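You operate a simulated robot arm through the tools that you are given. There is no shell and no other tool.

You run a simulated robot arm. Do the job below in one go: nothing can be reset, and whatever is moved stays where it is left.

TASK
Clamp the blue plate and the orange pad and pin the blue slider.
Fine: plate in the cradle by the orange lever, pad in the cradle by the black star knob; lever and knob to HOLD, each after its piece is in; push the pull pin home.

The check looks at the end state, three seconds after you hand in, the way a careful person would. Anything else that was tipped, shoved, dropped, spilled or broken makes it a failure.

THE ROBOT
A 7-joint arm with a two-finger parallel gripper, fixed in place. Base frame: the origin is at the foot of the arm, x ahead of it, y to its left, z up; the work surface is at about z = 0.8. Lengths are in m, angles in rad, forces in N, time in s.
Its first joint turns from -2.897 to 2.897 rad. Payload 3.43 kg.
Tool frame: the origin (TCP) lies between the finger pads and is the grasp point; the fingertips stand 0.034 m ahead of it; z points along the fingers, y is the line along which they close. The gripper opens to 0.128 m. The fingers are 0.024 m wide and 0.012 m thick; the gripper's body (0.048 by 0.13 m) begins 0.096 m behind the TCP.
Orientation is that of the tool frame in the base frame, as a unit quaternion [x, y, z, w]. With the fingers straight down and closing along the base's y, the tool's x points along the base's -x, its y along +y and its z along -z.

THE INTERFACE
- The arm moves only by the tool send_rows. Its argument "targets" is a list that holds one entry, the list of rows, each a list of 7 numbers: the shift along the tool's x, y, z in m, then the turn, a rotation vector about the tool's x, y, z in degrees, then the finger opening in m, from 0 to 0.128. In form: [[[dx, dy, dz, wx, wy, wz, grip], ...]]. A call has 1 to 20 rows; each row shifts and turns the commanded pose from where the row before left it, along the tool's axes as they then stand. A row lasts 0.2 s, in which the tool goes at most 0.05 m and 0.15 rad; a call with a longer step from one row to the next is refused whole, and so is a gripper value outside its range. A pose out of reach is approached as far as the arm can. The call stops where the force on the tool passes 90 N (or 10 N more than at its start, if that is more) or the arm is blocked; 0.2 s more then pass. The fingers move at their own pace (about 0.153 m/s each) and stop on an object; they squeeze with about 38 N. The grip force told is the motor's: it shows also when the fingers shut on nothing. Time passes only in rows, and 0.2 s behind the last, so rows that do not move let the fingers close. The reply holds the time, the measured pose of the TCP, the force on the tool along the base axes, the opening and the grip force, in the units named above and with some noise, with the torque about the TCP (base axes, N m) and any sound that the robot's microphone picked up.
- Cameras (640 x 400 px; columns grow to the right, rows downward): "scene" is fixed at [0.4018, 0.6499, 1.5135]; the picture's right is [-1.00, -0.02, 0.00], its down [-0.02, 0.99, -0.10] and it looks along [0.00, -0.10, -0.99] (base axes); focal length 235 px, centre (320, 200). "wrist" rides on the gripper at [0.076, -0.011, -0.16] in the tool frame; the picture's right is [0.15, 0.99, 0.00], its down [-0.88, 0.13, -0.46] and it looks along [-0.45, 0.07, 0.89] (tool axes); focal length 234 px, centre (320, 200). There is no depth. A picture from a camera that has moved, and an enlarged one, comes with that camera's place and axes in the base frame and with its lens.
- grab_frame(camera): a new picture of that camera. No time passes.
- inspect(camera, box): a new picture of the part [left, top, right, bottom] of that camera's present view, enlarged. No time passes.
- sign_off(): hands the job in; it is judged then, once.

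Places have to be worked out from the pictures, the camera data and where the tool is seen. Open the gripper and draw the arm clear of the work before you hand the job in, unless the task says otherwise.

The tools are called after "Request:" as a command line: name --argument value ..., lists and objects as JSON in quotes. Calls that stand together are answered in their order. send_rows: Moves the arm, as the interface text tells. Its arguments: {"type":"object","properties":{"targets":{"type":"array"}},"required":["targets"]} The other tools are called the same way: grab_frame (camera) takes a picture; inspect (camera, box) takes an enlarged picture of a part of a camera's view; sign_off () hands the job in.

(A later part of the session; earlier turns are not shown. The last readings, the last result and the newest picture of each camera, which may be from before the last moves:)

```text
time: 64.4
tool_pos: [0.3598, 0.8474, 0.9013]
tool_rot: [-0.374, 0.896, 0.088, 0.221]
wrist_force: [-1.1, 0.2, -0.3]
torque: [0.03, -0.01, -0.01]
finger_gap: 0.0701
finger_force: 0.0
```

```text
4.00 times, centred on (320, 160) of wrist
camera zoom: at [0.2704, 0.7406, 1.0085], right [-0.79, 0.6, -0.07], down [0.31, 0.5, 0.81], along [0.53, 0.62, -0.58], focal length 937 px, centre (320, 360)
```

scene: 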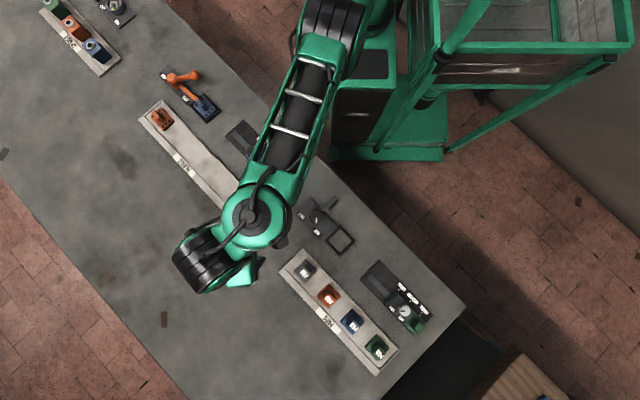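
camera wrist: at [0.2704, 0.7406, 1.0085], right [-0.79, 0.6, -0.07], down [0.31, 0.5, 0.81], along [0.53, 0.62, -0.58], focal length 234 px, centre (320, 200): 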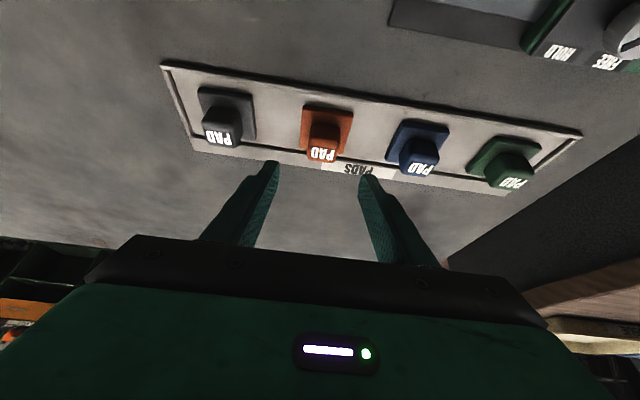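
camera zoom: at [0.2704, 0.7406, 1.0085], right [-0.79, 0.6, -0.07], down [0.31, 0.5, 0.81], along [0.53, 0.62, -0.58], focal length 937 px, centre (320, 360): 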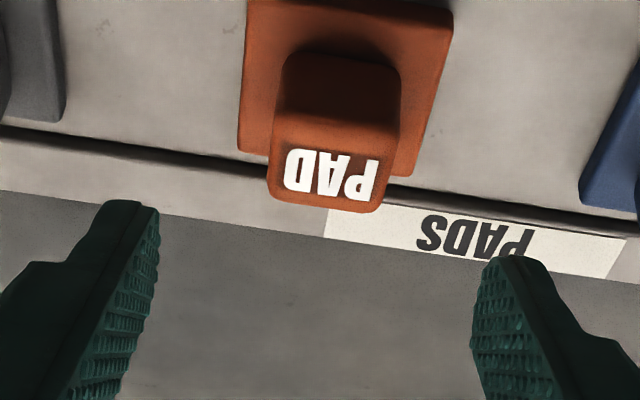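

The pre-grasp is in reach, and the pad's block (top z≈0.845) is centred between the fingers. I descend vertically about 4 cm so the leaning fingers straddle the block.

Request:
send_rows --targets '[[[0.0092, 0.0004, 0.0178, 0, 0, 0, 0.06], [0.0069, 0.0, 0.0133, 0, 0, 0, 0.06], [0.0023, 0.0, 0.0044, 0, 0, 0, 0.06], [0, 0, 0, 0, 0, 0, 0.06]]]'

Request:
inspect --camera "wrist" --box '[240, 110, 400, 220]'

Request:
inspect --camera "scene" --box '[270, 240, 410, 380]'

```text
time: 65.4
tool_pos: [0.3611, 0.8482, 0.863]
tool_rot: [-0.374, 0.897, 0.087, 0.22]
wrist_force: [-0.8, 0.1, 0.3]
torque: [0.02, 0.02, 0.02]
finger_gap: 0.06
finger_force: 0.0
```

```text
3.64 times, centred on (320, 165) of wrist
camera zoom: at [0.2706, 0.7409, 0.9681], right [-0.79, 0.6, -0.07], down [0.31, 0.5, 0.81], along [0.53, 0.62, -0.58], focal length 852 px, centre (320, 327)
```

zoom: 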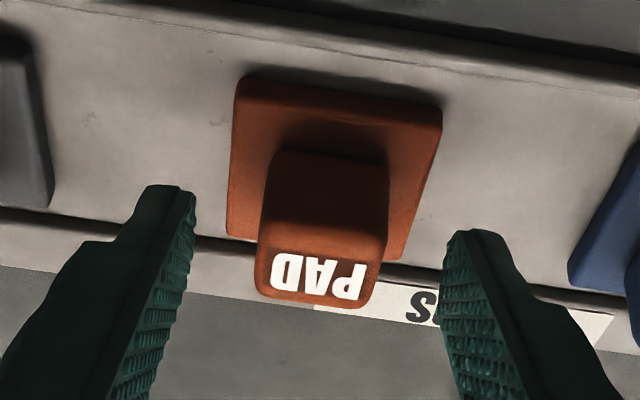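

```text
2.86 times, centred on (340, 310) of scene
camera zoom: at [0.4018, 0.6499, 1.5135], right [-1.0, -0.02, 0.0], down [-0.02, 0.99, -0.1], along [0.0, -0.1, -0.99], focal length 672 px, centre (263, -114)
```

zoom: 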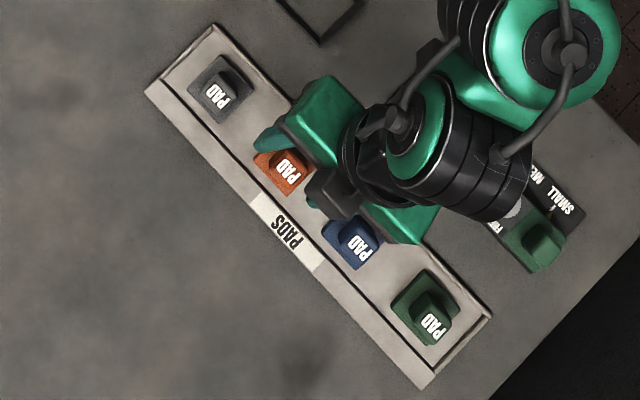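

The fingers straddle the block evenly. I lower 2 mm more and close.

Request:
send_rows --targets '[[[0.0009, 0.0004, 0.0018, 0, 0, 0, 0.06], [0, 0, 0, 0, 0, 0, 0.03], [0, 0, 0, 0, 0, 0, 0.0], [0, 0, 0, 0, 0, 0, 0.0]]]'

Request:
inspect --camera "wrist" --box '[240, 110, 400, 220]'

```text
time: 66.4
tool_pos: [0.3609, 0.8466, 0.8592]
tool_rot: [-0.374, 0.897, 0.088, 0.221]
wrist_force: [0.2, 1.4, 0.3]
torque: [0.02, 0.0, 0.0]
finger_gap: 0.0293
finger_force: 37.7
```

```text
3.64 times, centred on (320, 165) of wrist
camera zoom: at [0.2703, 0.741, 0.9663], right [-0.79, 0.6, -0.07], down [0.31, 0.5, 0.81], along [0.53, 0.62, -0.58], focal length 852 px, centre (320, 327)
```

zoom: 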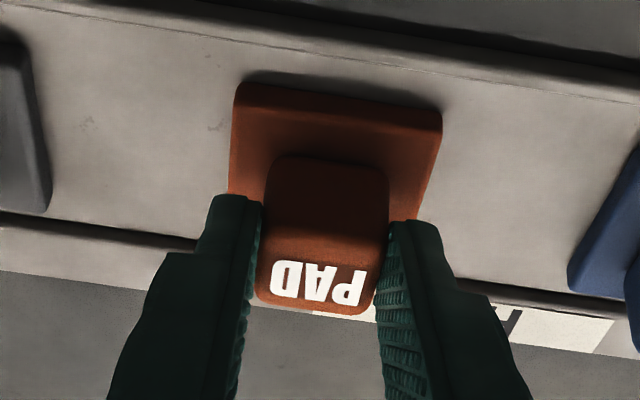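

The pad is held firmly (29.3 mm, 38 N). I lift it vertically, back it inward off the rack first, then along the row toward the knob's cradle, stopping short for a look.

Request:
send_rows --targets '[[[-0.0069, 0, -0.0133, 0, 0, 0, 0.0], [-0.0115, 0, -0.0222, 0, 0, 0, 0.0], [-0.0046, 0, -0.0089, 0, 0, 0, 0.0], [0.0312, 0, -0.0163, 0, 0, 0, 0.0], [0.0312, 0, -0.0163, 0, 0, 0, 0.0], [0, -0.0427, 0, 0, 0, 0, 0.0], [0, -0.0427, 0, 0, 0, 0, 0.0], [0, 0, 0, 0, 0, 0, 0.0], [0, 0, 0, 0, 0, 0, 0.0]]]'

Request:
grab_frame --camera "wrist"

Request:
inspect --camera "wrist" --box '[240, 60, 400, 200]'

Request:
grab_frame --camera "scene"

```text
time: 68.4
tool_pos: [0.3709, 0.7367, 0.9097]
tool_rot: [-0.373, 0.897, 0.087, 0.221]
wrist_force: [0.1, 0.5, -1.1]
torque: [-0.03, 0.0, -0.01]
finger_gap: 0.0289
finger_force: 38.1
```

```text
taken
camera wrist: at [0.2815, 0.6294, 1.017], right [-0.79, 0.6, -0.07], down [0.31, 0.5, 0.81], along [0.53, 0.62, -0.58], focal length 234 px, centre (320, 200)
```

wrist: 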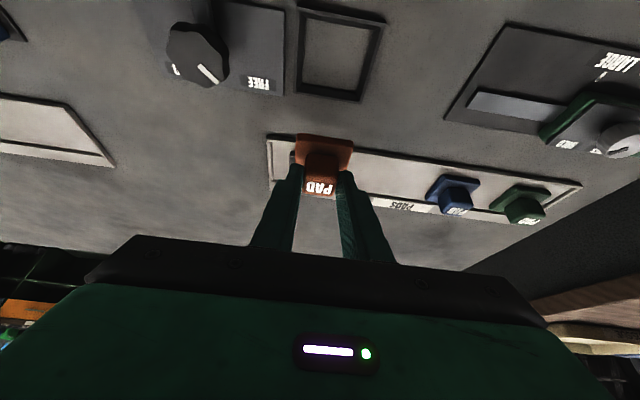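

```text
2.86 times, centred on (320, 130) of wrist
camera zoom: at [0.2815, 0.6294, 1.017], right [-0.79, 0.6, -0.07], down [0.31, 0.5, 0.81], along [0.53, 0.62, -0.58], focal length 669 px, centre (320, 400)
```

zoom: 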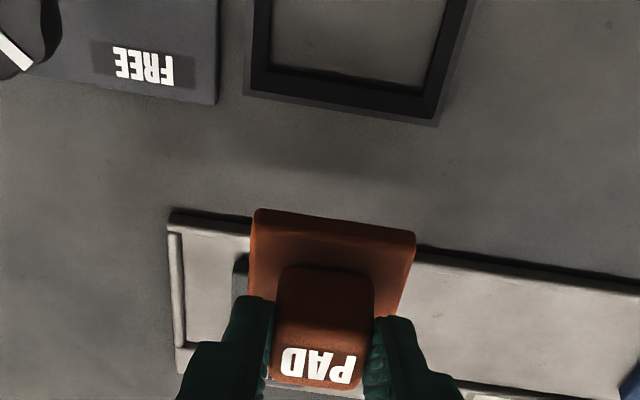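

```text
taken
```

scene: 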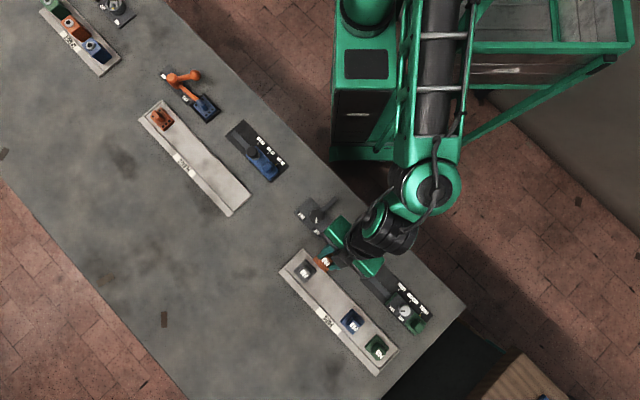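

The pad is carried flat with the same lean. I enlarge the cradle to measure it.

Request:
inspect --camera "wrist" --box '[280, 0, 400, 110]'

Request:
inspect --camera "wrist" --box '[280, 120, 370, 200]'

```text
3.64 times, centred on (340, 55) of wrist
camera zoom: at [0.2815, 0.6294, 1.017], right [-0.79, 0.6, -0.07], down [0.31, 0.5, 0.81], along [0.53, 0.62, -0.58], focal length 852 px, centre (247, 727)
```

zoom: 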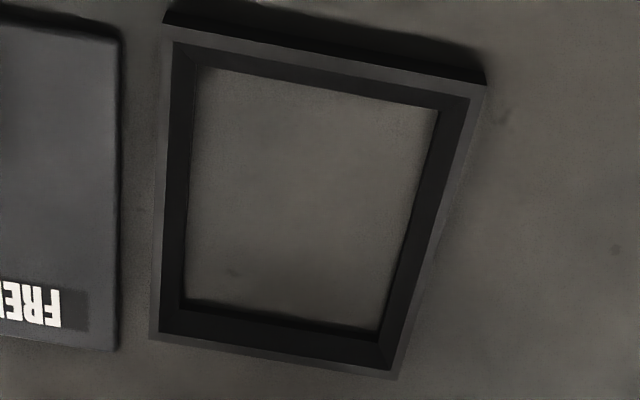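

```text
5.00 times, centred on (325, 160) of wrist
camera zoom: at [0.2815, 0.6294, 1.017], right [-0.79, 0.6, -0.07], down [0.31, 0.5, 0.81], along [0.53, 0.62, -0.58], focal length 1171 px, centre (295, 400)
```

zoom: 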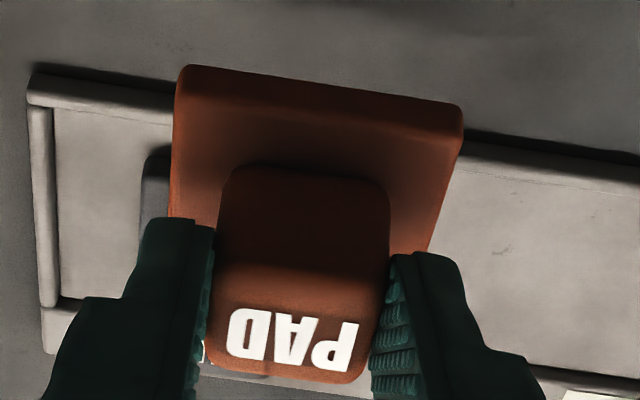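

The cradle's floor measures about 52 × 50 mm, centred some 66 mm inward and 2 mm along −e1 from the pad. I move over it and lower partway for a closer check.

Request:
send_rows --targets '[[[0.0292, -0.0011, -0.0152, 0, 0, 0, 0.0], [0.0291, -0.001, -0.0151, 0, 0, 0, 0.0], [0, 0, 0, 0, 0, 0, 0.0], [0.0114, 0, 0.0219, 0, 0, 0, 0.0], [0, 0, 0, 0, 0, 0, 0.0]]]'

Request:
inspect --camera "wrist" --box '[260, 100, 380, 200]'

Request:
inspect --camera "scene" --box '[290, 190, 390, 280]'

```text
time: 69.6
tool_pos: [0.3276, 0.6886, 0.8857]
tool_rot: [-0.374, 0.897, 0.087, 0.22]
wrist_force: [0.1, 0.4, -1.4]
torque: [-0.03, 0.01, 0.01]
finger_gap: 0.0289
finger_force: 37.7
```

```text
4.00 times, centred on (320, 150) of wrist
camera zoom: at [0.2369, 0.5821, 0.992], right [-0.79, 0.6, -0.07], down [0.31, 0.5, 0.81], along [0.53, 0.62, -0.58], focal length 937 px, centre (320, 400)
```

zoom: 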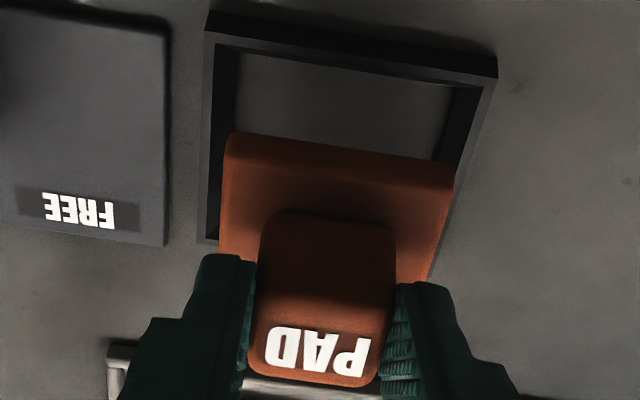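

```text
4.44 times, centred on (340, 235) of scene
camera zoom: at [0.4018, 0.6499, 1.5135], right [-1.0, -0.02, 0.0], down [-0.02, 0.99, -0.1], along [0.0, -0.1, -0.99], focal length 1045 px, centre (231, 44)
```

zoom: 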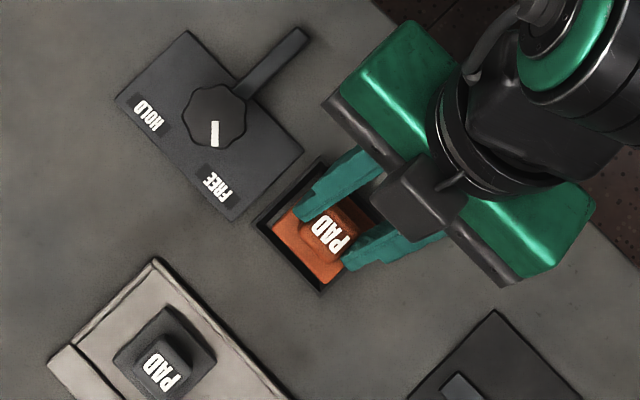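

The scene camera looks almost straight down here, so I enlarge it to compare pad and cradle edges.

Request:
inspect --camera "scene" --box '[315, 215, 375, 260]'

Request:
inspect --camera "wrist" --box '[290, 100, 370, 160]'

```text
8.89 times, centred on (345, 238) of scene
camera zoom: at [0.4018, 0.6499, 1.5135], right [-1.0, -0.02, 0.0], down [-0.02, 0.99, -0.1], along [0.0, -0.1, -0.99], focal length 2090 px, centre (98, -133)
```

zoom: 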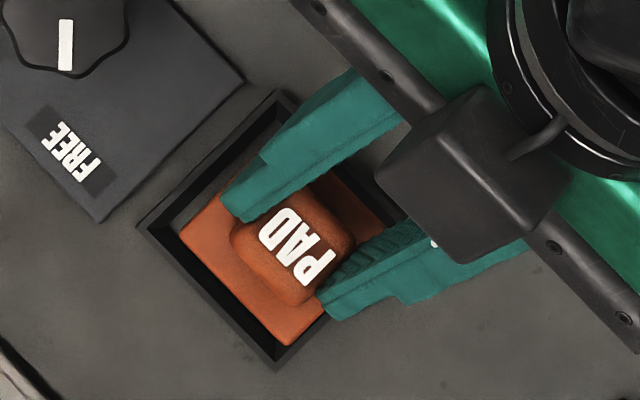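

```text
6.67 times, centred on (330, 130) of wrist
camera zoom: at [0.2369, 0.5821, 0.992], right [-0.79, 0.6, -0.07], down [0.31, 0.5, 0.81], along [0.53, 0.62, -0.58], focal length 1561 px, centre (253, 667)
```

zoom: 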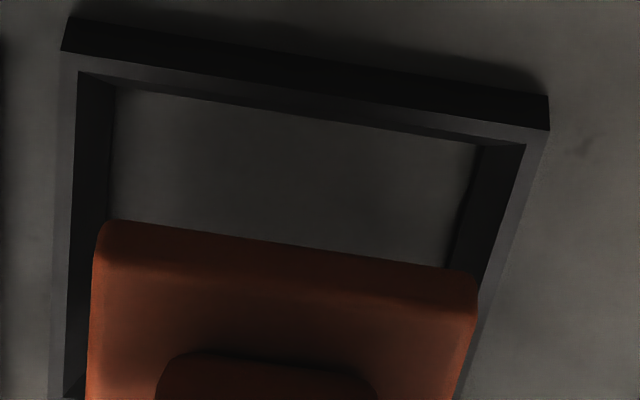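

From the near-vertical scene view the pad centre is (0.338, 0.699) and the cradle's (0.340, 0.699): aligned within about 1 mm. I apply the small correction and lower stepwise.

Request:
send_rows --targets '[[[0.0062, -0.0008, 0.0137, 0, 0, 0, 0.0], [0.0023, 0, 0.0044, 0, 0, 0, 0.0], [0.0014, 0, 0.0027, 0, 0, 0, 0.0], [0, 0, 0, 0, 0, 0, 0.0]]]'

Request:
inspect --camera "scene" --box '[315, 215, 375, 260]'

Request:
inspect --camera "wrist" --box '[260, 100, 380, 200]'

```text
time: 70.6
tool_pos: [0.3275, 0.6894, 0.8613]
tool_rot: [-0.375, 0.896, 0.088, 0.221]
wrist_force: [0.8, 0.0, -0.2]
torque: [0.0, 0.02, 0.01]
finger_gap: 0.029
finger_force: 38.5
```

```text
8.89 times, centred on (345, 238) of scene
camera zoom: at [0.4018, 0.6499, 1.5135], right [-1.0, -0.02, 0.0], down [-0.02, 0.99, -0.1], along [0.0, -0.1, -0.99], focal length 2090 px, centre (98, -133)
```

zoom: 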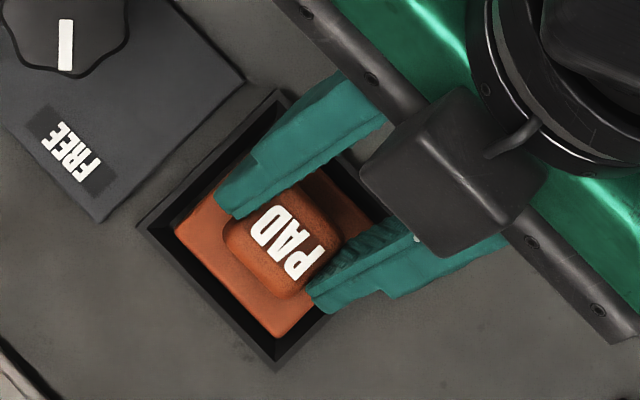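

```text
4.00 times, centred on (320, 150) of wrist
camera zoom: at [0.2378, 0.5826, 0.969], right [-0.79, 0.6, -0.07], down [0.31, 0.5, 0.81], along [0.53, 0.62, -0.58], focal length 937 px, centre (320, 400)
```

zoom: 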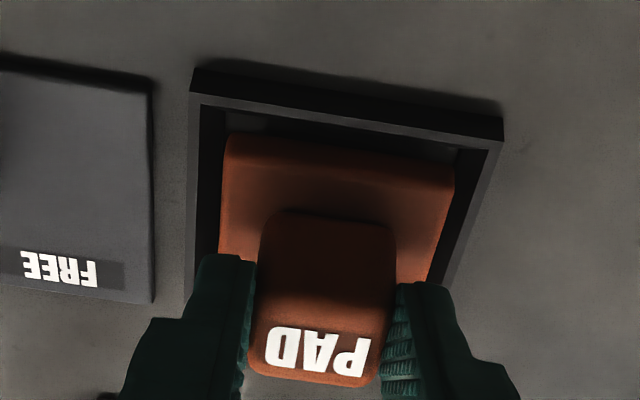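

No contact yet and the margins look even. I lower the last few millimetres.

Request:
send_rows --targets '[[[0.0012, -0.0004, 0.0026, 0, 0, 0, 0.0], [0.0009, 0, 0.0018, 0, 0, 0, 0.0], [0, 0, 0, 0, 0, 0, 0.0]]]'

```text
time: 71.4
tool_pos: [0.3284, 0.6895, 0.8573]
tool_rot: [-0.374, 0.897, 0.087, 0.221]
wrist_force: [0.1, 0.0, -0.3]
torque: [-0.02, 0.02, 0.01]
finger_gap: 0.029
finger_force: 37.8
```

Still free at z=0.857; I go two more millimetres at a time.

Request:
send_rows --targets '[[[0.0009, 0, 0.0018, 0, 0, 0, 0.0], [0.0009, 0, 0.0018, 0, 0, 0, 0.0], [0, 0, 0, 0, 0, 0, 0.0]]]'

Request:
inspect --camera "wrist" --box '[260, 100, 380, 200]'

```text
time: 72.2
tool_pos: [0.3278, 0.6908, 0.857]
tool_rot: [-0.373, 0.896, 0.089, 0.222]
wrist_force: [-1.3, -7.3, 28.9]
torque: [-0.24, 0.06, -0.03]
finger_gap: 0.029
finger_force: 37.6
```

```text
4.00 times, centred on (320, 150) of wrist
camera zoom: at [0.2378, 0.5824, 0.9625], right [-0.79, 0.61, -0.07], down [0.31, 0.5, 0.81], along [0.53, 0.62, -0.58], focal length 937 px, centre (320, 400)
```

zoom: 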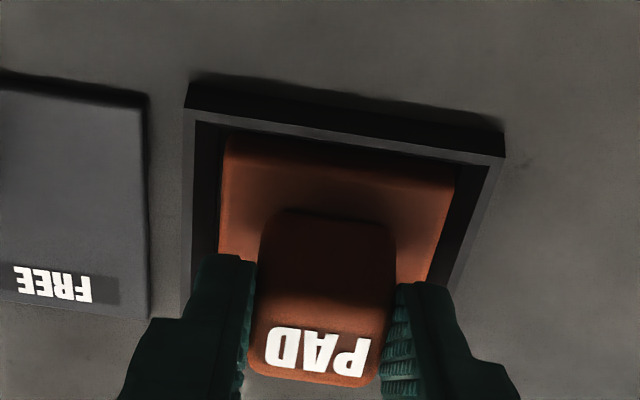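

Contact at z≈0.857 with 29 N and some sideways force. I relieve the sideways load and wiggle gently to let it settle if it is caught on an edge.

Request:
send_rows --targets '[[[0.0004, -0.0004, -0.0002, 0, 0, 0, 0.0], [0, 0.0012, 0, 0, 0, 0, 0.0], [0, -0.0024, 0, 0, 0, 0, 0.0], [0.0009, 0.0012, -0.0005, 0, 0, 0, 0.0], [-0.0018, 0, 0.001, 0, 0, 0, 0.0], [0.0009, 0, -0.0005, 0.37, 0, 0.71, 0.0], [0, 0, 0, -0.74, 0, -1.42, 0.0], [0, 0, 0, 0.37, 0, 0.71, 0.0], [0, 0, 0, 0, 0, 0, 0.0]]]'

Request:
inspect --camera "wrist" --box '[260, 100, 380, 200]'

Request:
inspect --camera "scene" --box '[315, 215, 375, 260]'

```text
time: 74.2
tool_pos: [0.3288, 0.6884, 0.854]
tool_rot: [-0.374, 0.896, 0.088, 0.221]
wrist_force: [-2.7, 1.1, 22.4]
torque: [0.35, 0.01, 0.07]
finger_gap: 0.0286
finger_force: 38.1
```

```text
4.00 times, centred on (320, 150) of wrist
camera zoom: at [0.2376, 0.5814, 0.9604], right [-0.79, 0.6, -0.07], down [0.31, 0.5, 0.81], along [0.53, 0.62, -0.58], focal length 937 px, centre (320, 400)
```

zoom: 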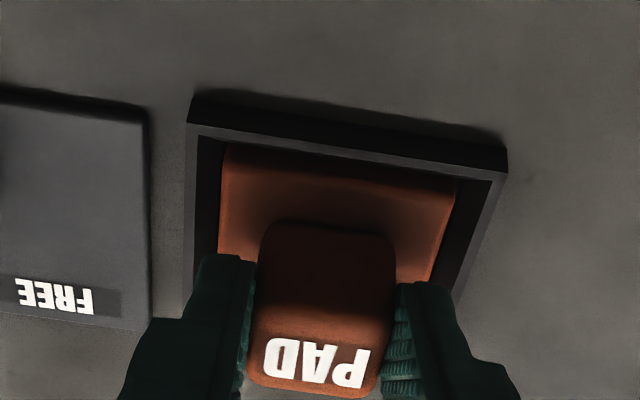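

```text
8.89 times, centred on (345, 238) of scene
camera zoom: at [0.4018, 0.6499, 1.5135], right [-1.0, -0.02, 0.0], down [-0.02, 0.99, -0.1], along [0.0, -0.1, -0.99], focal length 2090 px, centre (98, -133)
```

zoom: 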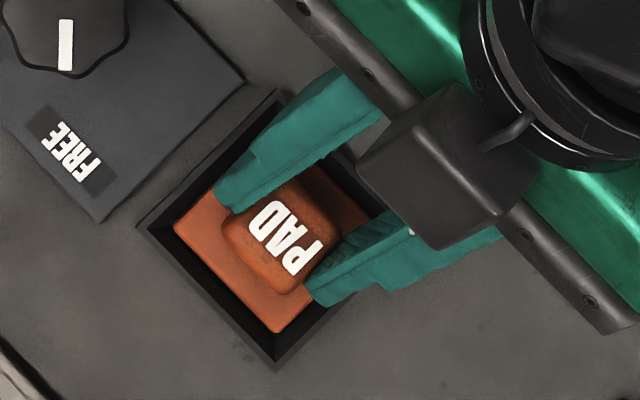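

The fingers slipped about 2 mm down the block while z went to 0.854, so the pad seems to rest on the floor. I open slightly, withdraw along the tool axis and check.

Request:
send_rows --targets '[[[-0.0009, 0, -0.0018, 0, 0, 0, 0.044], [0, 0, 0, 0, 0, 0, 0.044], [-0.0092, 0, -0.0177, 0, 0, 0, 0.044], [-0.0138, 0, -0.0266, 0, 0, 0, 0.06], [-0.0138, 0, -0.0266, 0, 0, 0, 0.06], [0, 0, 0, 0, 0, 0, 0.06]]]'

Request:
grab_frame --camera "wrist"

Request:
inspect --camera "wrist" --box '[260, 60, 380, 180]'

Request:
inspect --camera "scene" --box '[315, 215, 375, 260]'

```text
time: 75.6
tool_pos: [0.3277, 0.6891, 0.9357]
tool_rot: [-0.374, 0.896, 0.088, 0.221]
wrist_force: [-0.6, -0.3, -0.2]
torque: [0.02, -0.01, -0.01]
finger_gap: 0.0599
finger_force: 0.0
```

```text
taken
camera wrist: at [0.2373, 0.5822, 1.0425], right [-0.79, 0.6, -0.07], down [0.31, 0.5, 0.81], along [0.53, 0.62, -0.58], focal length 234 px, centre (320, 200)
```

wrist: 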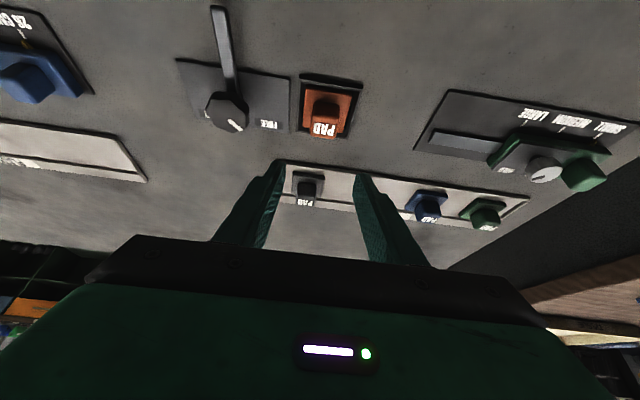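

```text
3.33 times, centred on (320, 120) of wrist
camera zoom: at [0.2373, 0.5822, 1.0425], right [-0.79, 0.6, -0.07], down [0.31, 0.5, 0.81], along [0.53, 0.62, -0.58], focal length 781 px, centre (320, 467)
```

zoom: 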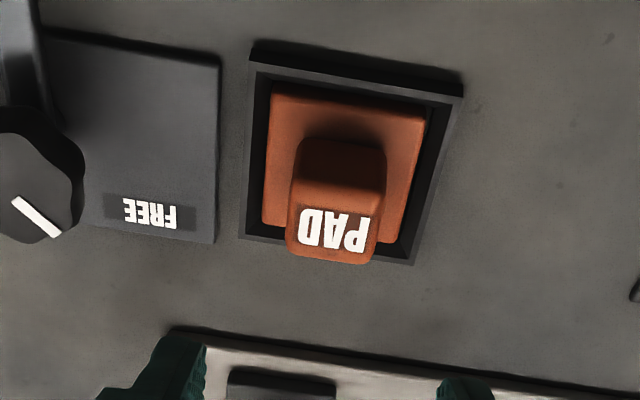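

```text
8.89 times, centred on (345, 238) of scene
camera zoom: at [0.4018, 0.6499, 1.5135], right [-1.0, -0.02, 0.0], down [-0.02, 0.99, -0.1], along [0.0, -0.1, -0.99], focal length 2090 px, centre (98, -133)
```

zoom: 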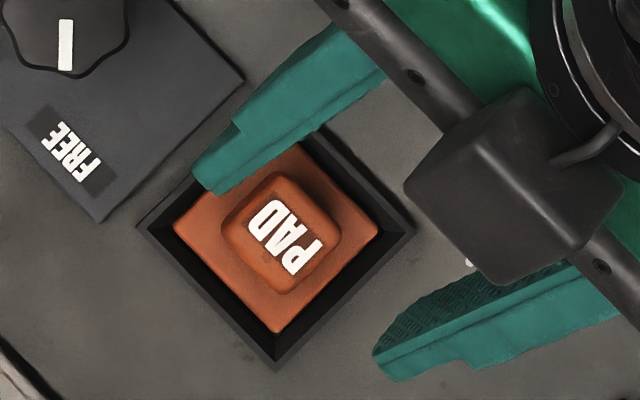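

The pad sits level and even in its cradle. Now the star knob: I bring the tool back to vertical, move above the knob and turn the fingers so they clear its clamp bar.

Request:
send_rows --targets '[[[0, 0, 0, 0, 6.75, 0, 0.06], [0, 0, 0, 0, 6.75, 0, 0.06], [0, 0, 0, 0, 6.75, 0, 0.06], [0, 0, 0, 0, 6.75, 0, 0.06], [0, 0, -0.03, 0, 0, 0, 0.07], [-0.0056, -0.0336, 0, 0, 0, 0, 0.07], [-0.0056, -0.0336, 0, 0, 0, 0, 0.07], [-0.0056, -0.0336, 0, 0, 0, 0, 0.07], [0, 0, 0, 0, 0, -7.5, 0.07], [0, 0, 0, 0, 0, -7.5, 0.07], [0, 0, 0, 0, 0, -7.5, 0.07], [0, 0, 0, 0, 0, -7.5, 0.07], [0, 0, 0, 0, 0, 0, 0.07]]]'

Request:
grab_frame --camera "wrist"

Request:
inspect --camera "wrist" --box '[260, 90, 380, 190]'

Request:
inspect --camera "scene" --box '[290, 190, 390, 260]'

```text
time: 78.4
tool_pos: [0.4113, 0.6293, 0.9656]
tool_rot: [-0.611, 0.792, -0.002, 0.005]
wrist_force: [0.3, 0.9, 1.0]
torque: [-0.01, -0.01, 0.01]
finger_gap: 0.0704
finger_force: 0.0
```

```text
taken
camera wrist: at [0.4024, 0.5542, 1.1259], right [-0.99, 0.11, -0.01], down [0.09, 0.88, 0.46], along [0.06, 0.45, -0.89], focal length 234 px, centre (320, 200)
```

wrist: 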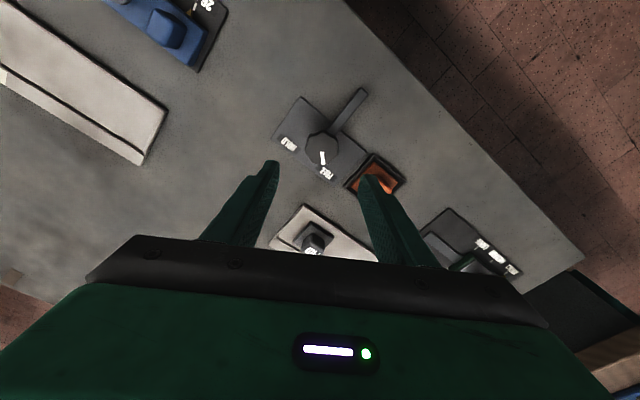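

```text
4.00 times, centred on (320, 140) of wrist
camera zoom: at [0.4024, 0.5542, 1.1259], right [-0.99, 0.11, -0.01], down [0.09, 0.88, 0.46], along [0.06, 0.45, -0.89], focal length 937 px, centre (320, 440)
```

zoom: 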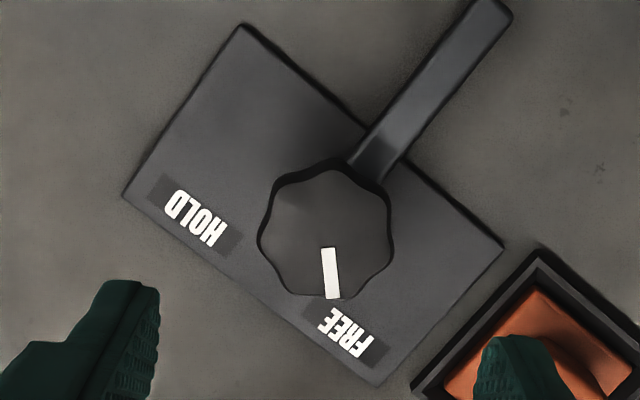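

```text
5.71 times, centred on (340, 225) of scene
camera zoom: at [0.4018, 0.6499, 1.5135], right [-1.0, -0.02, 0.0], down [-0.02, 0.99, -0.1], along [0.0, -0.1, -0.99], focal length 1344 px, centre (206, 57)
```

zoom: 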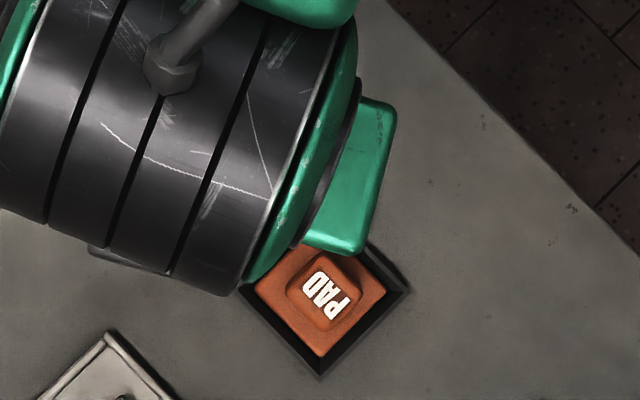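

The knob (about 41 mm across) is centred near (0.409, 0.627), pointer on FREE at about 87°, HOLD at about −5°, bar at 223° needing to go to 134°: all agree on a clockwise quarter turn. I lower the open fingers around the knob.

Request:
send_rows --targets '[[[0.002, 0.0004, 0.03, 0, 0, 0, 0.065], [0, 0, 0.03, 0, 0, 0, 0.065], [0, 0, 0.03, 0, 0, 0, 0.065], [0, 0, 0.016, 0, 0, 0, 0.065], [0, 0, 0, 0, 0, 0, 0.065]]]'

Request:
inspect --camera "wrist" --box '[240, 110, 400, 220]'

```text
time: 79.6
tool_pos: [0.4121, 0.6287, 0.8596]
tool_rot: [-0.61, 0.792, -0.003, 0.004]
wrist_force: [-0.7, -0.8, 0.3]
torque: [0.0, 0.03, -0.01]
finger_gap: 0.0649
finger_force: 0.1
```

```text
3.64 times, centred on (320, 165) of wrist
camera zoom: at [0.4027, 0.5527, 1.0194], right [-0.99, 0.11, -0.01], down [0.09, 0.88, 0.46], along [0.06, 0.45, -0.89], focal length 852 px, centre (320, 327)
```

zoom: 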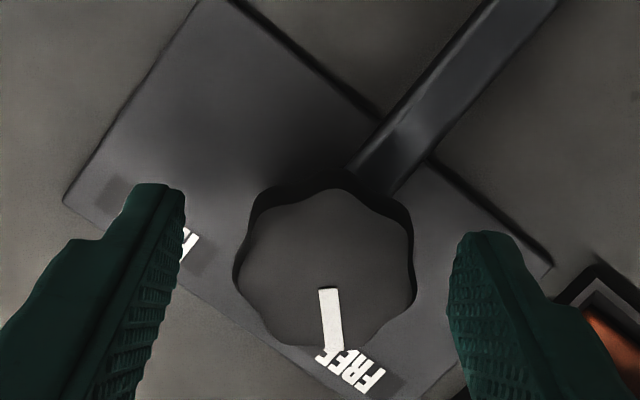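

The knob is centred within about 1.5 mm. I correct, lower 6 mm and close on it.

Request:
send_rows --targets '[[[0, 0.0015, 0.004, 0, 0, 0, 0.065], [0, 0, 0.002, 0, 0, 0, 0.05], [0, 0, 0, 0, 0, 0, 0.0], [0, 0, 0, 0, 0, 0, 0.0]]]'

Request:
inspect --camera "wrist" --box '[240, 110, 400, 220]'

```text
time: 80.6
tool_pos: [0.4096, 0.629, 0.8545]
tool_rot: [-0.61, 0.792, -0.004, 0.004]
wrist_force: [1.8, -1.0, 2.8]
torque: [-0.13, 0.35, -0.03]
finger_gap: 0.0413
finger_force: 44.8
```

```text
3.64 times, centred on (320, 165) of wrist
camera zoom: at [0.401, 0.553, 1.0137], right [-0.99, 0.11, -0.01], down [0.09, 0.88, 0.46], along [0.06, 0.45, -0.89], focal length 852 px, centre (320, 327)
```

zoom: 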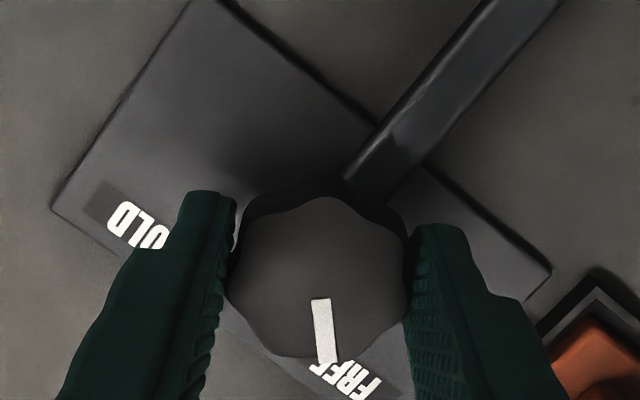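

The knob is gripped (41 mm). I turn it clockwise, first 22°, and check that it follows.

Request:
send_rows --targets '[[[0, 0, 0, 0, 0, 7.5, 0.0], [0, 0, 0, 0, 0, 7.5, 0.0], [0, 0, 0, 0, 0, 7.5, 0.0], [0, 0, 0, 0, 0, 0, 0.0]]]'

Request:
inspect --camera "wrist" --box '[220, 80, 420, 220]'

```text
time: 81.6
tool_pos: [0.4093, 0.6297, 0.8543]
tool_rot: [-0.443, 0.897, -0.002, 0.005]
wrist_force: [2.8, 0.7, 3.5]
torque: [-0.34, 0.51, 0.02]
finger_gap: 0.0414
finger_force: 45.3
```

```text
2.86 times, centred on (320, 150) of wrist
camera zoom: at [0.3723, 0.5622, 1.0134], right [-0.87, 0.48, -0.01], down [0.43, 0.78, 0.46], along [0.23, 0.4, -0.89], focal length 669 px, centre (320, 343)
```

zoom: 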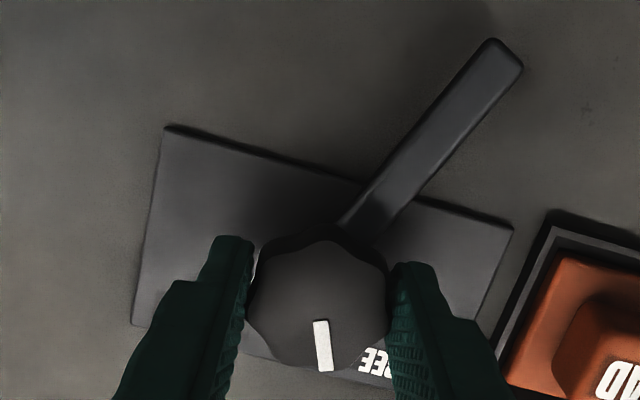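

The knob and bar follow the gripper with negligible torque about the vertical. I turn another 45°.

Request:
send_rows --targets '[[[0, 0, 0, 0, 0, 7.5, 0.0], [0, 0, 0, 0, 0, 7.5, 0.0], [0, 0, 0, 0, 0, 7.5, 0.0], [0, 0, 0, 0, 0, 7.5, 0.0], [0, 0, 0, 0, 0, 7.5, 0.0], [0, 0, 0, 0, 0, 7.5, 0.0], [0, 0, 0, 0, 0, 0, 0.0]]]'

Request:
inspect --camera "wrist" --box '[220, 80, 420, 220]'

Request:
inspect --camera "scene" --box '[290, 190, 390, 260]'

```text
time: 83.2
tool_pos: [0.4101, 0.6297, 0.8546]
tool_rot: [-0.066, 0.998, -0.001, 0.005]
wrist_force: [-2.2, 8.7, -6.7]
torque: [0.44, -0.16, 0.02]
finger_gap: 0.0415
finger_force: 45.3
```

```text
2.86 times, centred on (320, 150) of wrist
camera zoom: at [0.3356, 0.6084, 1.0131], right [-0.28, 0.96, 0.0], down [0.85, 0.25, 0.47], along [0.45, 0.13, -0.89], focal length 669 px, centre (320, 343)
```

zoom: 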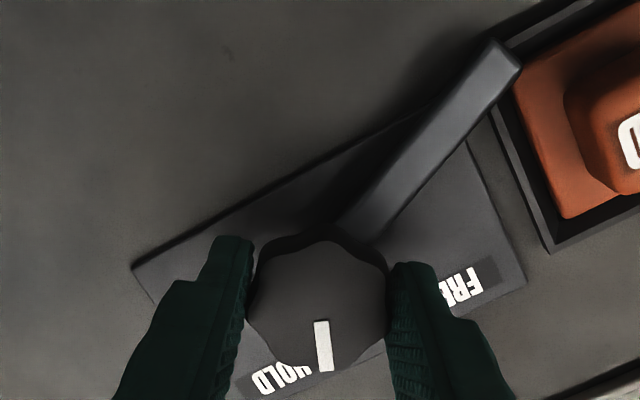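

```text
5.71 times, centred on (340, 225) of scene
camera zoom: at [0.4018, 0.6499, 1.5135], right [-1.0, -0.02, 0.0], down [-0.02, 0.99, -0.1], along [0.0, -0.1, -0.99], focal length 1344 px, centre (206, 57)
```

zoom: 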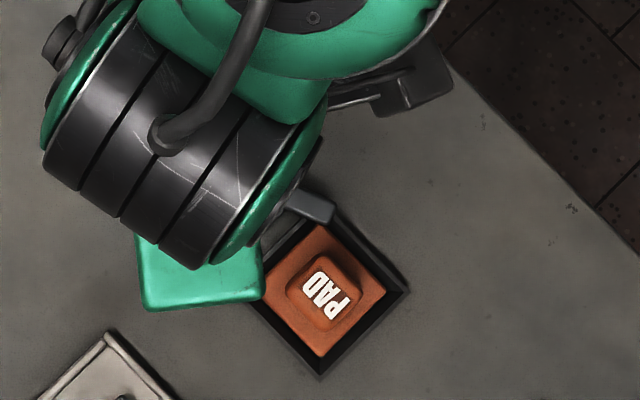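

The bar reaches the cradle's rim without snagging. I continue in smaller steps.

Request:
send_rows --targets '[[[0, 0, 0, 0, 0, 5, 0.0], [0, 0, 0, 0, 0, 5, 0.0], [0, 0, 0, 0, 0, 4, 0.0], [0, 0, 0, 0, 0, 0, 0.0]]]'

Request:
inspect --camera "wrist" --box '[220, 80, 420, 220]'

```text
time: 84.2
tool_pos: [0.4103, 0.6296, 0.8546]
tool_rot: [0.054, 0.999, 0.001, 0.006]
wrist_force: [-3.8, 11.4, -2.2]
torque: [0.11, 0.18, 0.03]
finger_gap: 0.0413
finger_force: 45.2
```

```text
2.86 times, centred on (320, 150) of wrist
camera zoom: at [0.3326, 0.6268, 1.013], right [-0.04, 1.0, 0.0], down [0.88, 0.03, 0.47], along [0.47, 0.02, -0.89], focal length 669 px, centre (320, 343)
```

zoom: 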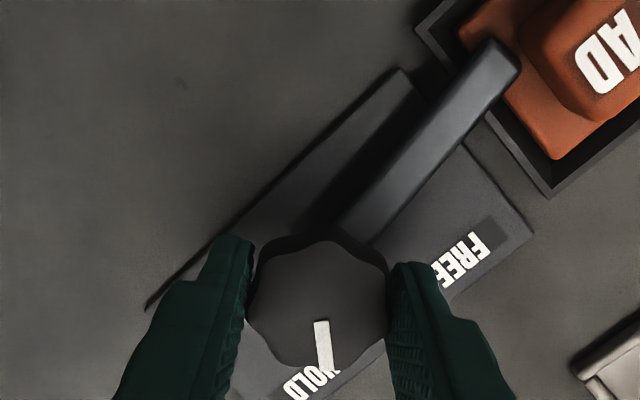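

Turned 81.5° with no stop felt yet; the bar is about 5° short of the base plate's axis. I turn on a little.

Request:
send_rows --targets '[[[0, 0, 0, 0, 0, 4, 0.0], [0, 0, 0, 0, 0, 3, 0.0], [0, 0, 0, 0, 0, 0, 0.0]]]'

Request:
inspect --camera "wrist" --box '[220, 80, 420, 220]'

```text
time: 85.0
tool_pos: [0.4108, 0.6279, 0.8546]
tool_rot: [0.116, 0.993, 0.001, 0.006]
wrist_force: [-5.2, 16.2, -3.6]
torque: [0.32, -0.18, 0.0]
finger_gap: 0.0413
finger_force: 44.9
```

```text
2.86 times, centred on (320, 150) of wrist
camera zoom: at [0.3328, 0.6361, 1.013], right [0.08, 1.0, 0.0], down [0.88, -0.08, 0.47], along [0.46, -0.04, -0.89], focal length 669 px, centre (320, 343)
```

zoom: 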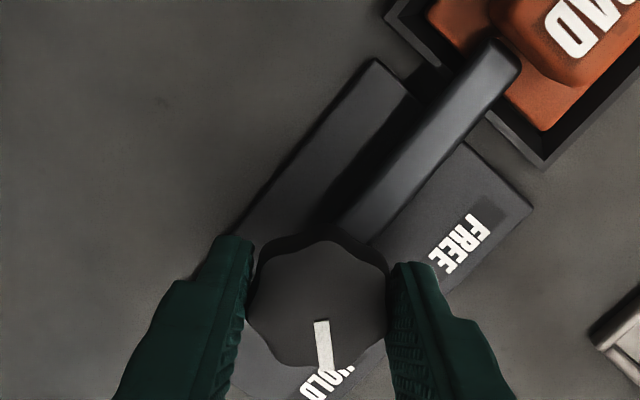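

The bar is now aligned with the base plate and over the pad's edge after 88.5°. I feel for the stop with a few more degrees.

Request:
send_rows --targets '[[[0, 0, 0, 0, 0, 3, 0.0], [0, 0, 0, 0, 0, 0, 0.0]]]'

Request:
inspect --camera "wrist" --box '[220, 80, 420, 220]'

```text
time: 85.6
tool_pos: [0.4096, 0.6299, 0.854]
tool_rot: [0.142, 0.99, 0.002, 0.006]
wrist_force: [-1.9, 18.1, -0.8]
torque: [0.31, 0.0, 0.63]
finger_gap: 0.0414
finger_force: 45.2
```

```text
2.86 times, centred on (320, 150) of wrist
camera zoom: at [0.3334, 0.6401, 1.013], right [0.14, 0.99, 0.0], down [0.88, -0.12, 0.47], along [0.46, -0.06, -0.89], focal length 669 px, centre (320, 343)
```

zoom: 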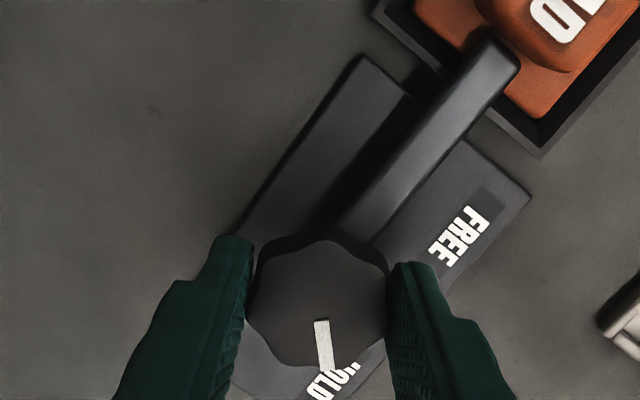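

A resisting torque of 0.63 Nm appeared at about 91°, so the knob is at its stop with the pointer on HOLD. I release, rise and check both the knob and the pad.

Request:
send_rows --targets '[[[0, 0, 0, 0, 0, 0, 0.065], [0, 0, 0, 0, 0, 0, 0.065], [0, 0, -0.03, 0, 0, 0, 0.065], [0, 0, -0.04, 0, 0, 0, 0.065], [0, 0, -0.04, 0, 0, 0, 0.065], [0, 0, 0, 0, 0, 0, 0.065]]]'

Request:
grab_frame --camera "wrist"

Request:
inspect --camera "wrist" --box '[260, 70, 420, 200]'

```text
time: 87.0
tool_pos: [0.4096, 0.6281, 0.9662]
tool_rot: [0.142, 0.99, 0.001, 0.006]
wrist_force: [0.1, 0.1, 0.7]
torque: [-0.01, -0.02, -0.01]
finger_gap: 0.065
finger_force: 0.0
```

```text
taken
camera wrist: at [0.3325, 0.6396, 1.1243], right [0.14, 0.99, 0.0], down [0.88, -0.12, 0.47], along [0.46, -0.06, -0.89], focal length 234 px, centre (320, 200)
```

wrist: 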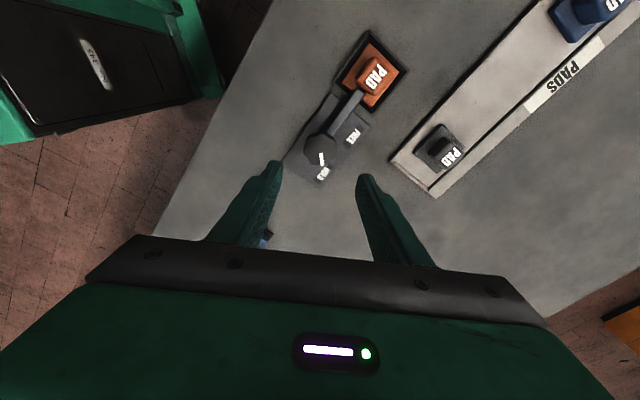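

```text
3.08 times, centred on (340, 135) of wrist
camera zoom: at [0.3325, 0.6396, 1.1243], right [0.14, 0.99, 0.0], down [0.88, -0.12, 0.47], along [0.46, -0.06, -0.89], focal length 720 px, centre (258, 400)
```

zoom: 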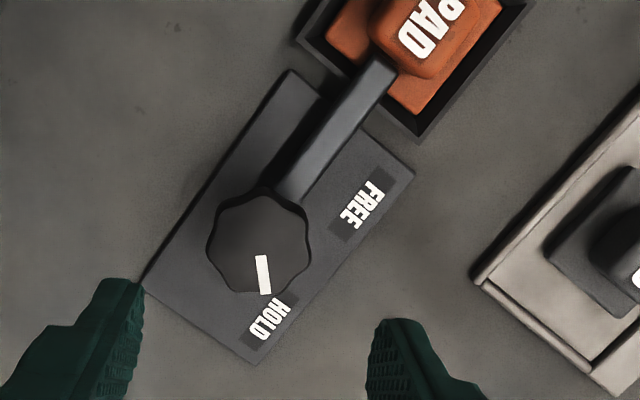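

The pointer is on HOLD and the bar lies over the pad. I draw the arm back clear of the work, near its starting place, and check everything.

Request:
send_rows --targets '[[[0, 0, -0.04, 0, 0, 0, 0.1], [-0.0131, -0.0344, -0.02, 0, 0, 0, 0.128], [-0.0131, -0.0344, -0.02, 0, 0, 0, 0.128], [-0.0131, -0.0344, -0.02, 0, 0, 0, 0.128], [-0.0131, -0.0344, -0.02, 0, 0, 0, 0.128], [-0.0131, -0.0344, 0, 0, 0, 0, 0.128], [-0.0131, -0.0344, 0, 0, 0, 0, 0.128], [0, 0, 0, 0, 0, -8, 0.128], [0, 0, 0, 0, 0, -8, 0.128], [0, 0, 0, 0, 0, 0, 0.128]]]'

Request:
grab_frame --camera "scene"

Request:
inspect --camera "scene" --box '[140, 50, 300, 220]'

Request:
inspect --camera "scene" --box '[270, 180, 450, 380]'

Request:
inspect --camera "scene" --box '[290, 190, 370, 260]'

```text
time: 89.2
tool_pos: [0.4247, 0.4071, 1.0846]
tool_rot: [0.002, 1.0, 0.0, 0.006]
wrist_force: [0.1, -0.2, 0.6]
torque: [0.02, 0.03, 0.0]
finger_gap: 0.1279
finger_force: 0.0
```

```text
taken
```

scene: 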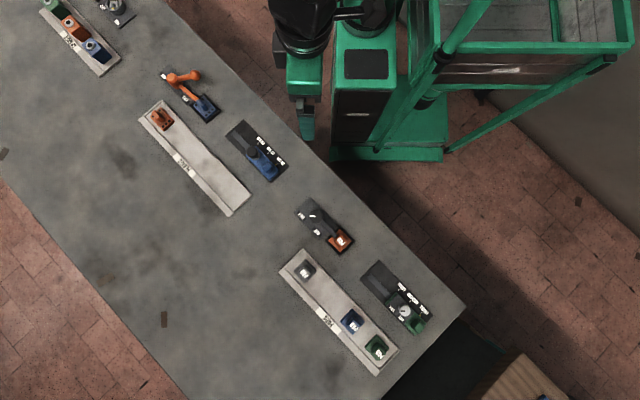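

```text
2.35 times, centred on (220, 135) of scene
camera zoom: at [0.4018, 0.6499, 1.5135], right [-1.0, -0.02, 0.0], down [-0.02, 0.99, -0.1], along [0.0, -0.1, -0.99], focal length 553 px, centre (555, 353)
```

zoom: 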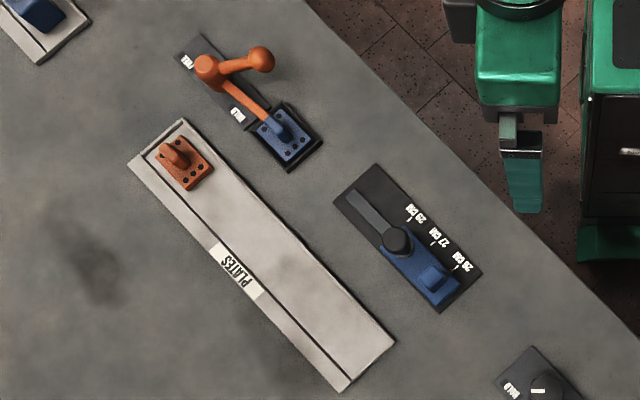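

```text
2.00 times, centred on (360, 280) of scene
camera zoom: at [0.4018, 0.6499, 1.5135], right [-1.0, -0.02, 0.0], down [-0.02, 0.99, -0.1], along [0.0, -0.1, -0.99], focal length 470 px, centre (240, 40)
```

zoom: 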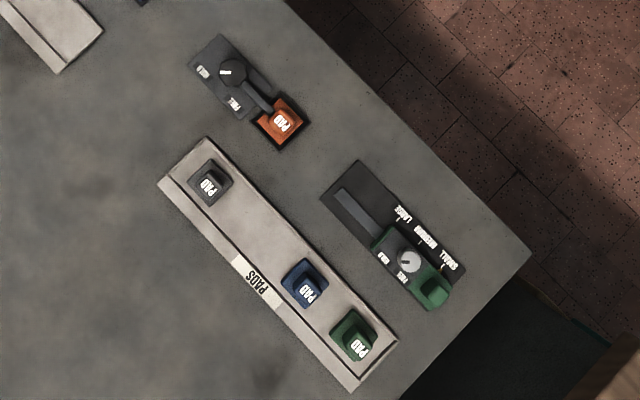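

```text
5.71 times, centred on (330, 225) of scene
camera zoom: at [0.4018, 0.6499, 1.5135], right [-1.0, -0.02, 0.0], down [-0.02, 0.99, -0.1], along [0.0, -0.1, -0.99], focal length 1344 px, centre (263, 57)
```

zoom: 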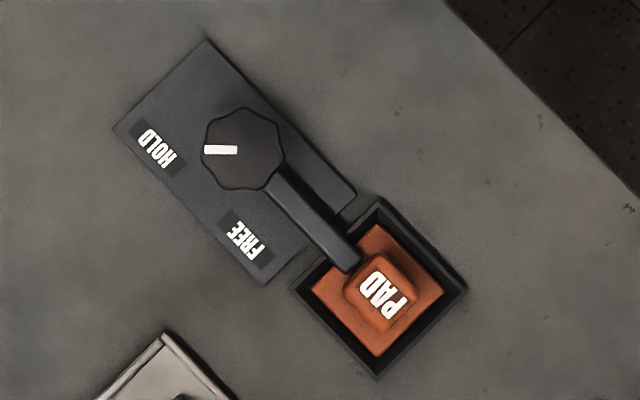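

Both clamps look right from above. I take a last close look at the pin, the slider's pointer and the lever.

Request:
inspect --camera "scene" --box '[235, 125, 295, 185]'

Request:
inspect --camera "scene" --box '[155, 60, 225, 130]'

Request:
inspect --camera "wrist" --box '[260, 140, 400, 250]'

```text
6.67 times, centred on (265, 155) of scene
camera zoom: at [0.4018, 0.6499, 1.5135], right [-1.0, -0.02, 0.0], down [-0.02, 0.99, -0.1], along [0.0, -0.1, -0.99], focal length 1568 px, centre (687, 500)
```

zoom: 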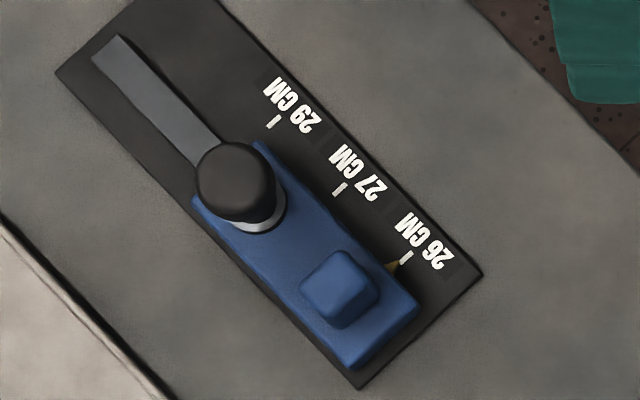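

```text
5.71 times, centred on (190, 95) of scene
camera zoom: at [0.4018, 0.6499, 1.5135], right [-1.0, -0.02, 0.0], down [-0.02, 0.99, -0.1], along [0.0, -0.1, -0.99], focal length 1344 px, centre (1063, 800)
```

zoom: 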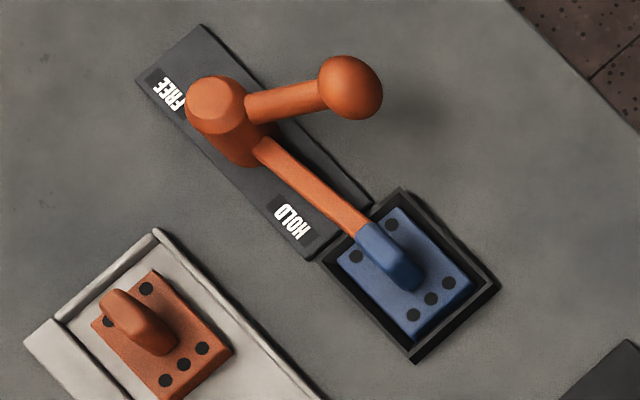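

```text
3.64 times, centred on (330, 195) of wrist
camera zoom: at [0.3487, 0.3971, 1.2432], right [-0.14, 0.99, 0.0], down [0.88, 0.13, 0.47], along [0.46, 0.07, -0.89], focal length 852 px, centre (284, 218)
```

zoom: 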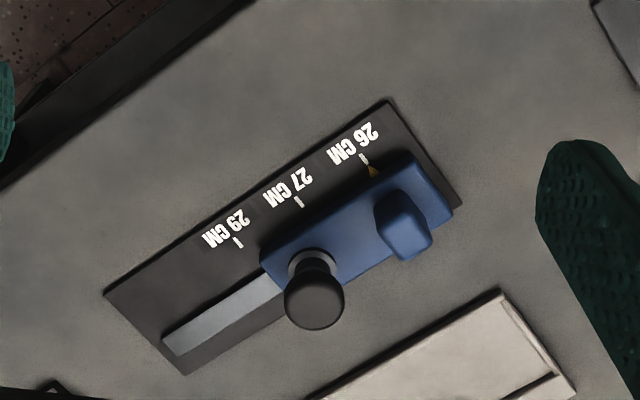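

From this oblique view a dark neck shows between collar and head, so I zoom in to judge whether the pin is truly home.

Request:
inspect --camera "wrist" --box '[310, 190, 360, 230]'

```text
10.00 times, centred on (335, 210) of wrist
camera zoom: at [0.3487, 0.3971, 1.2432], right [-0.14, 0.99, 0.0], down [0.88, 0.13, 0.47], along [0.46, 0.07, -0.89], focal length 2342 px, centre (170, 100)
```

zoom: 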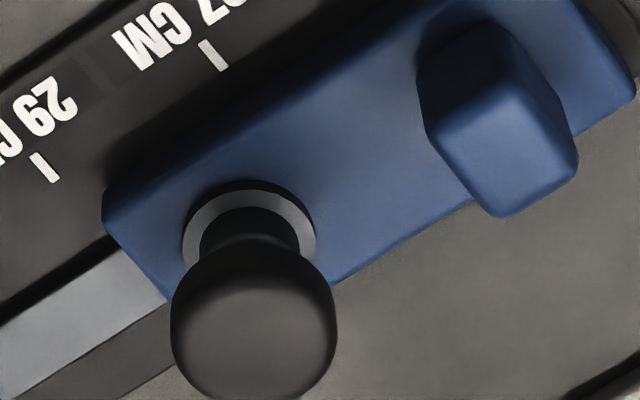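

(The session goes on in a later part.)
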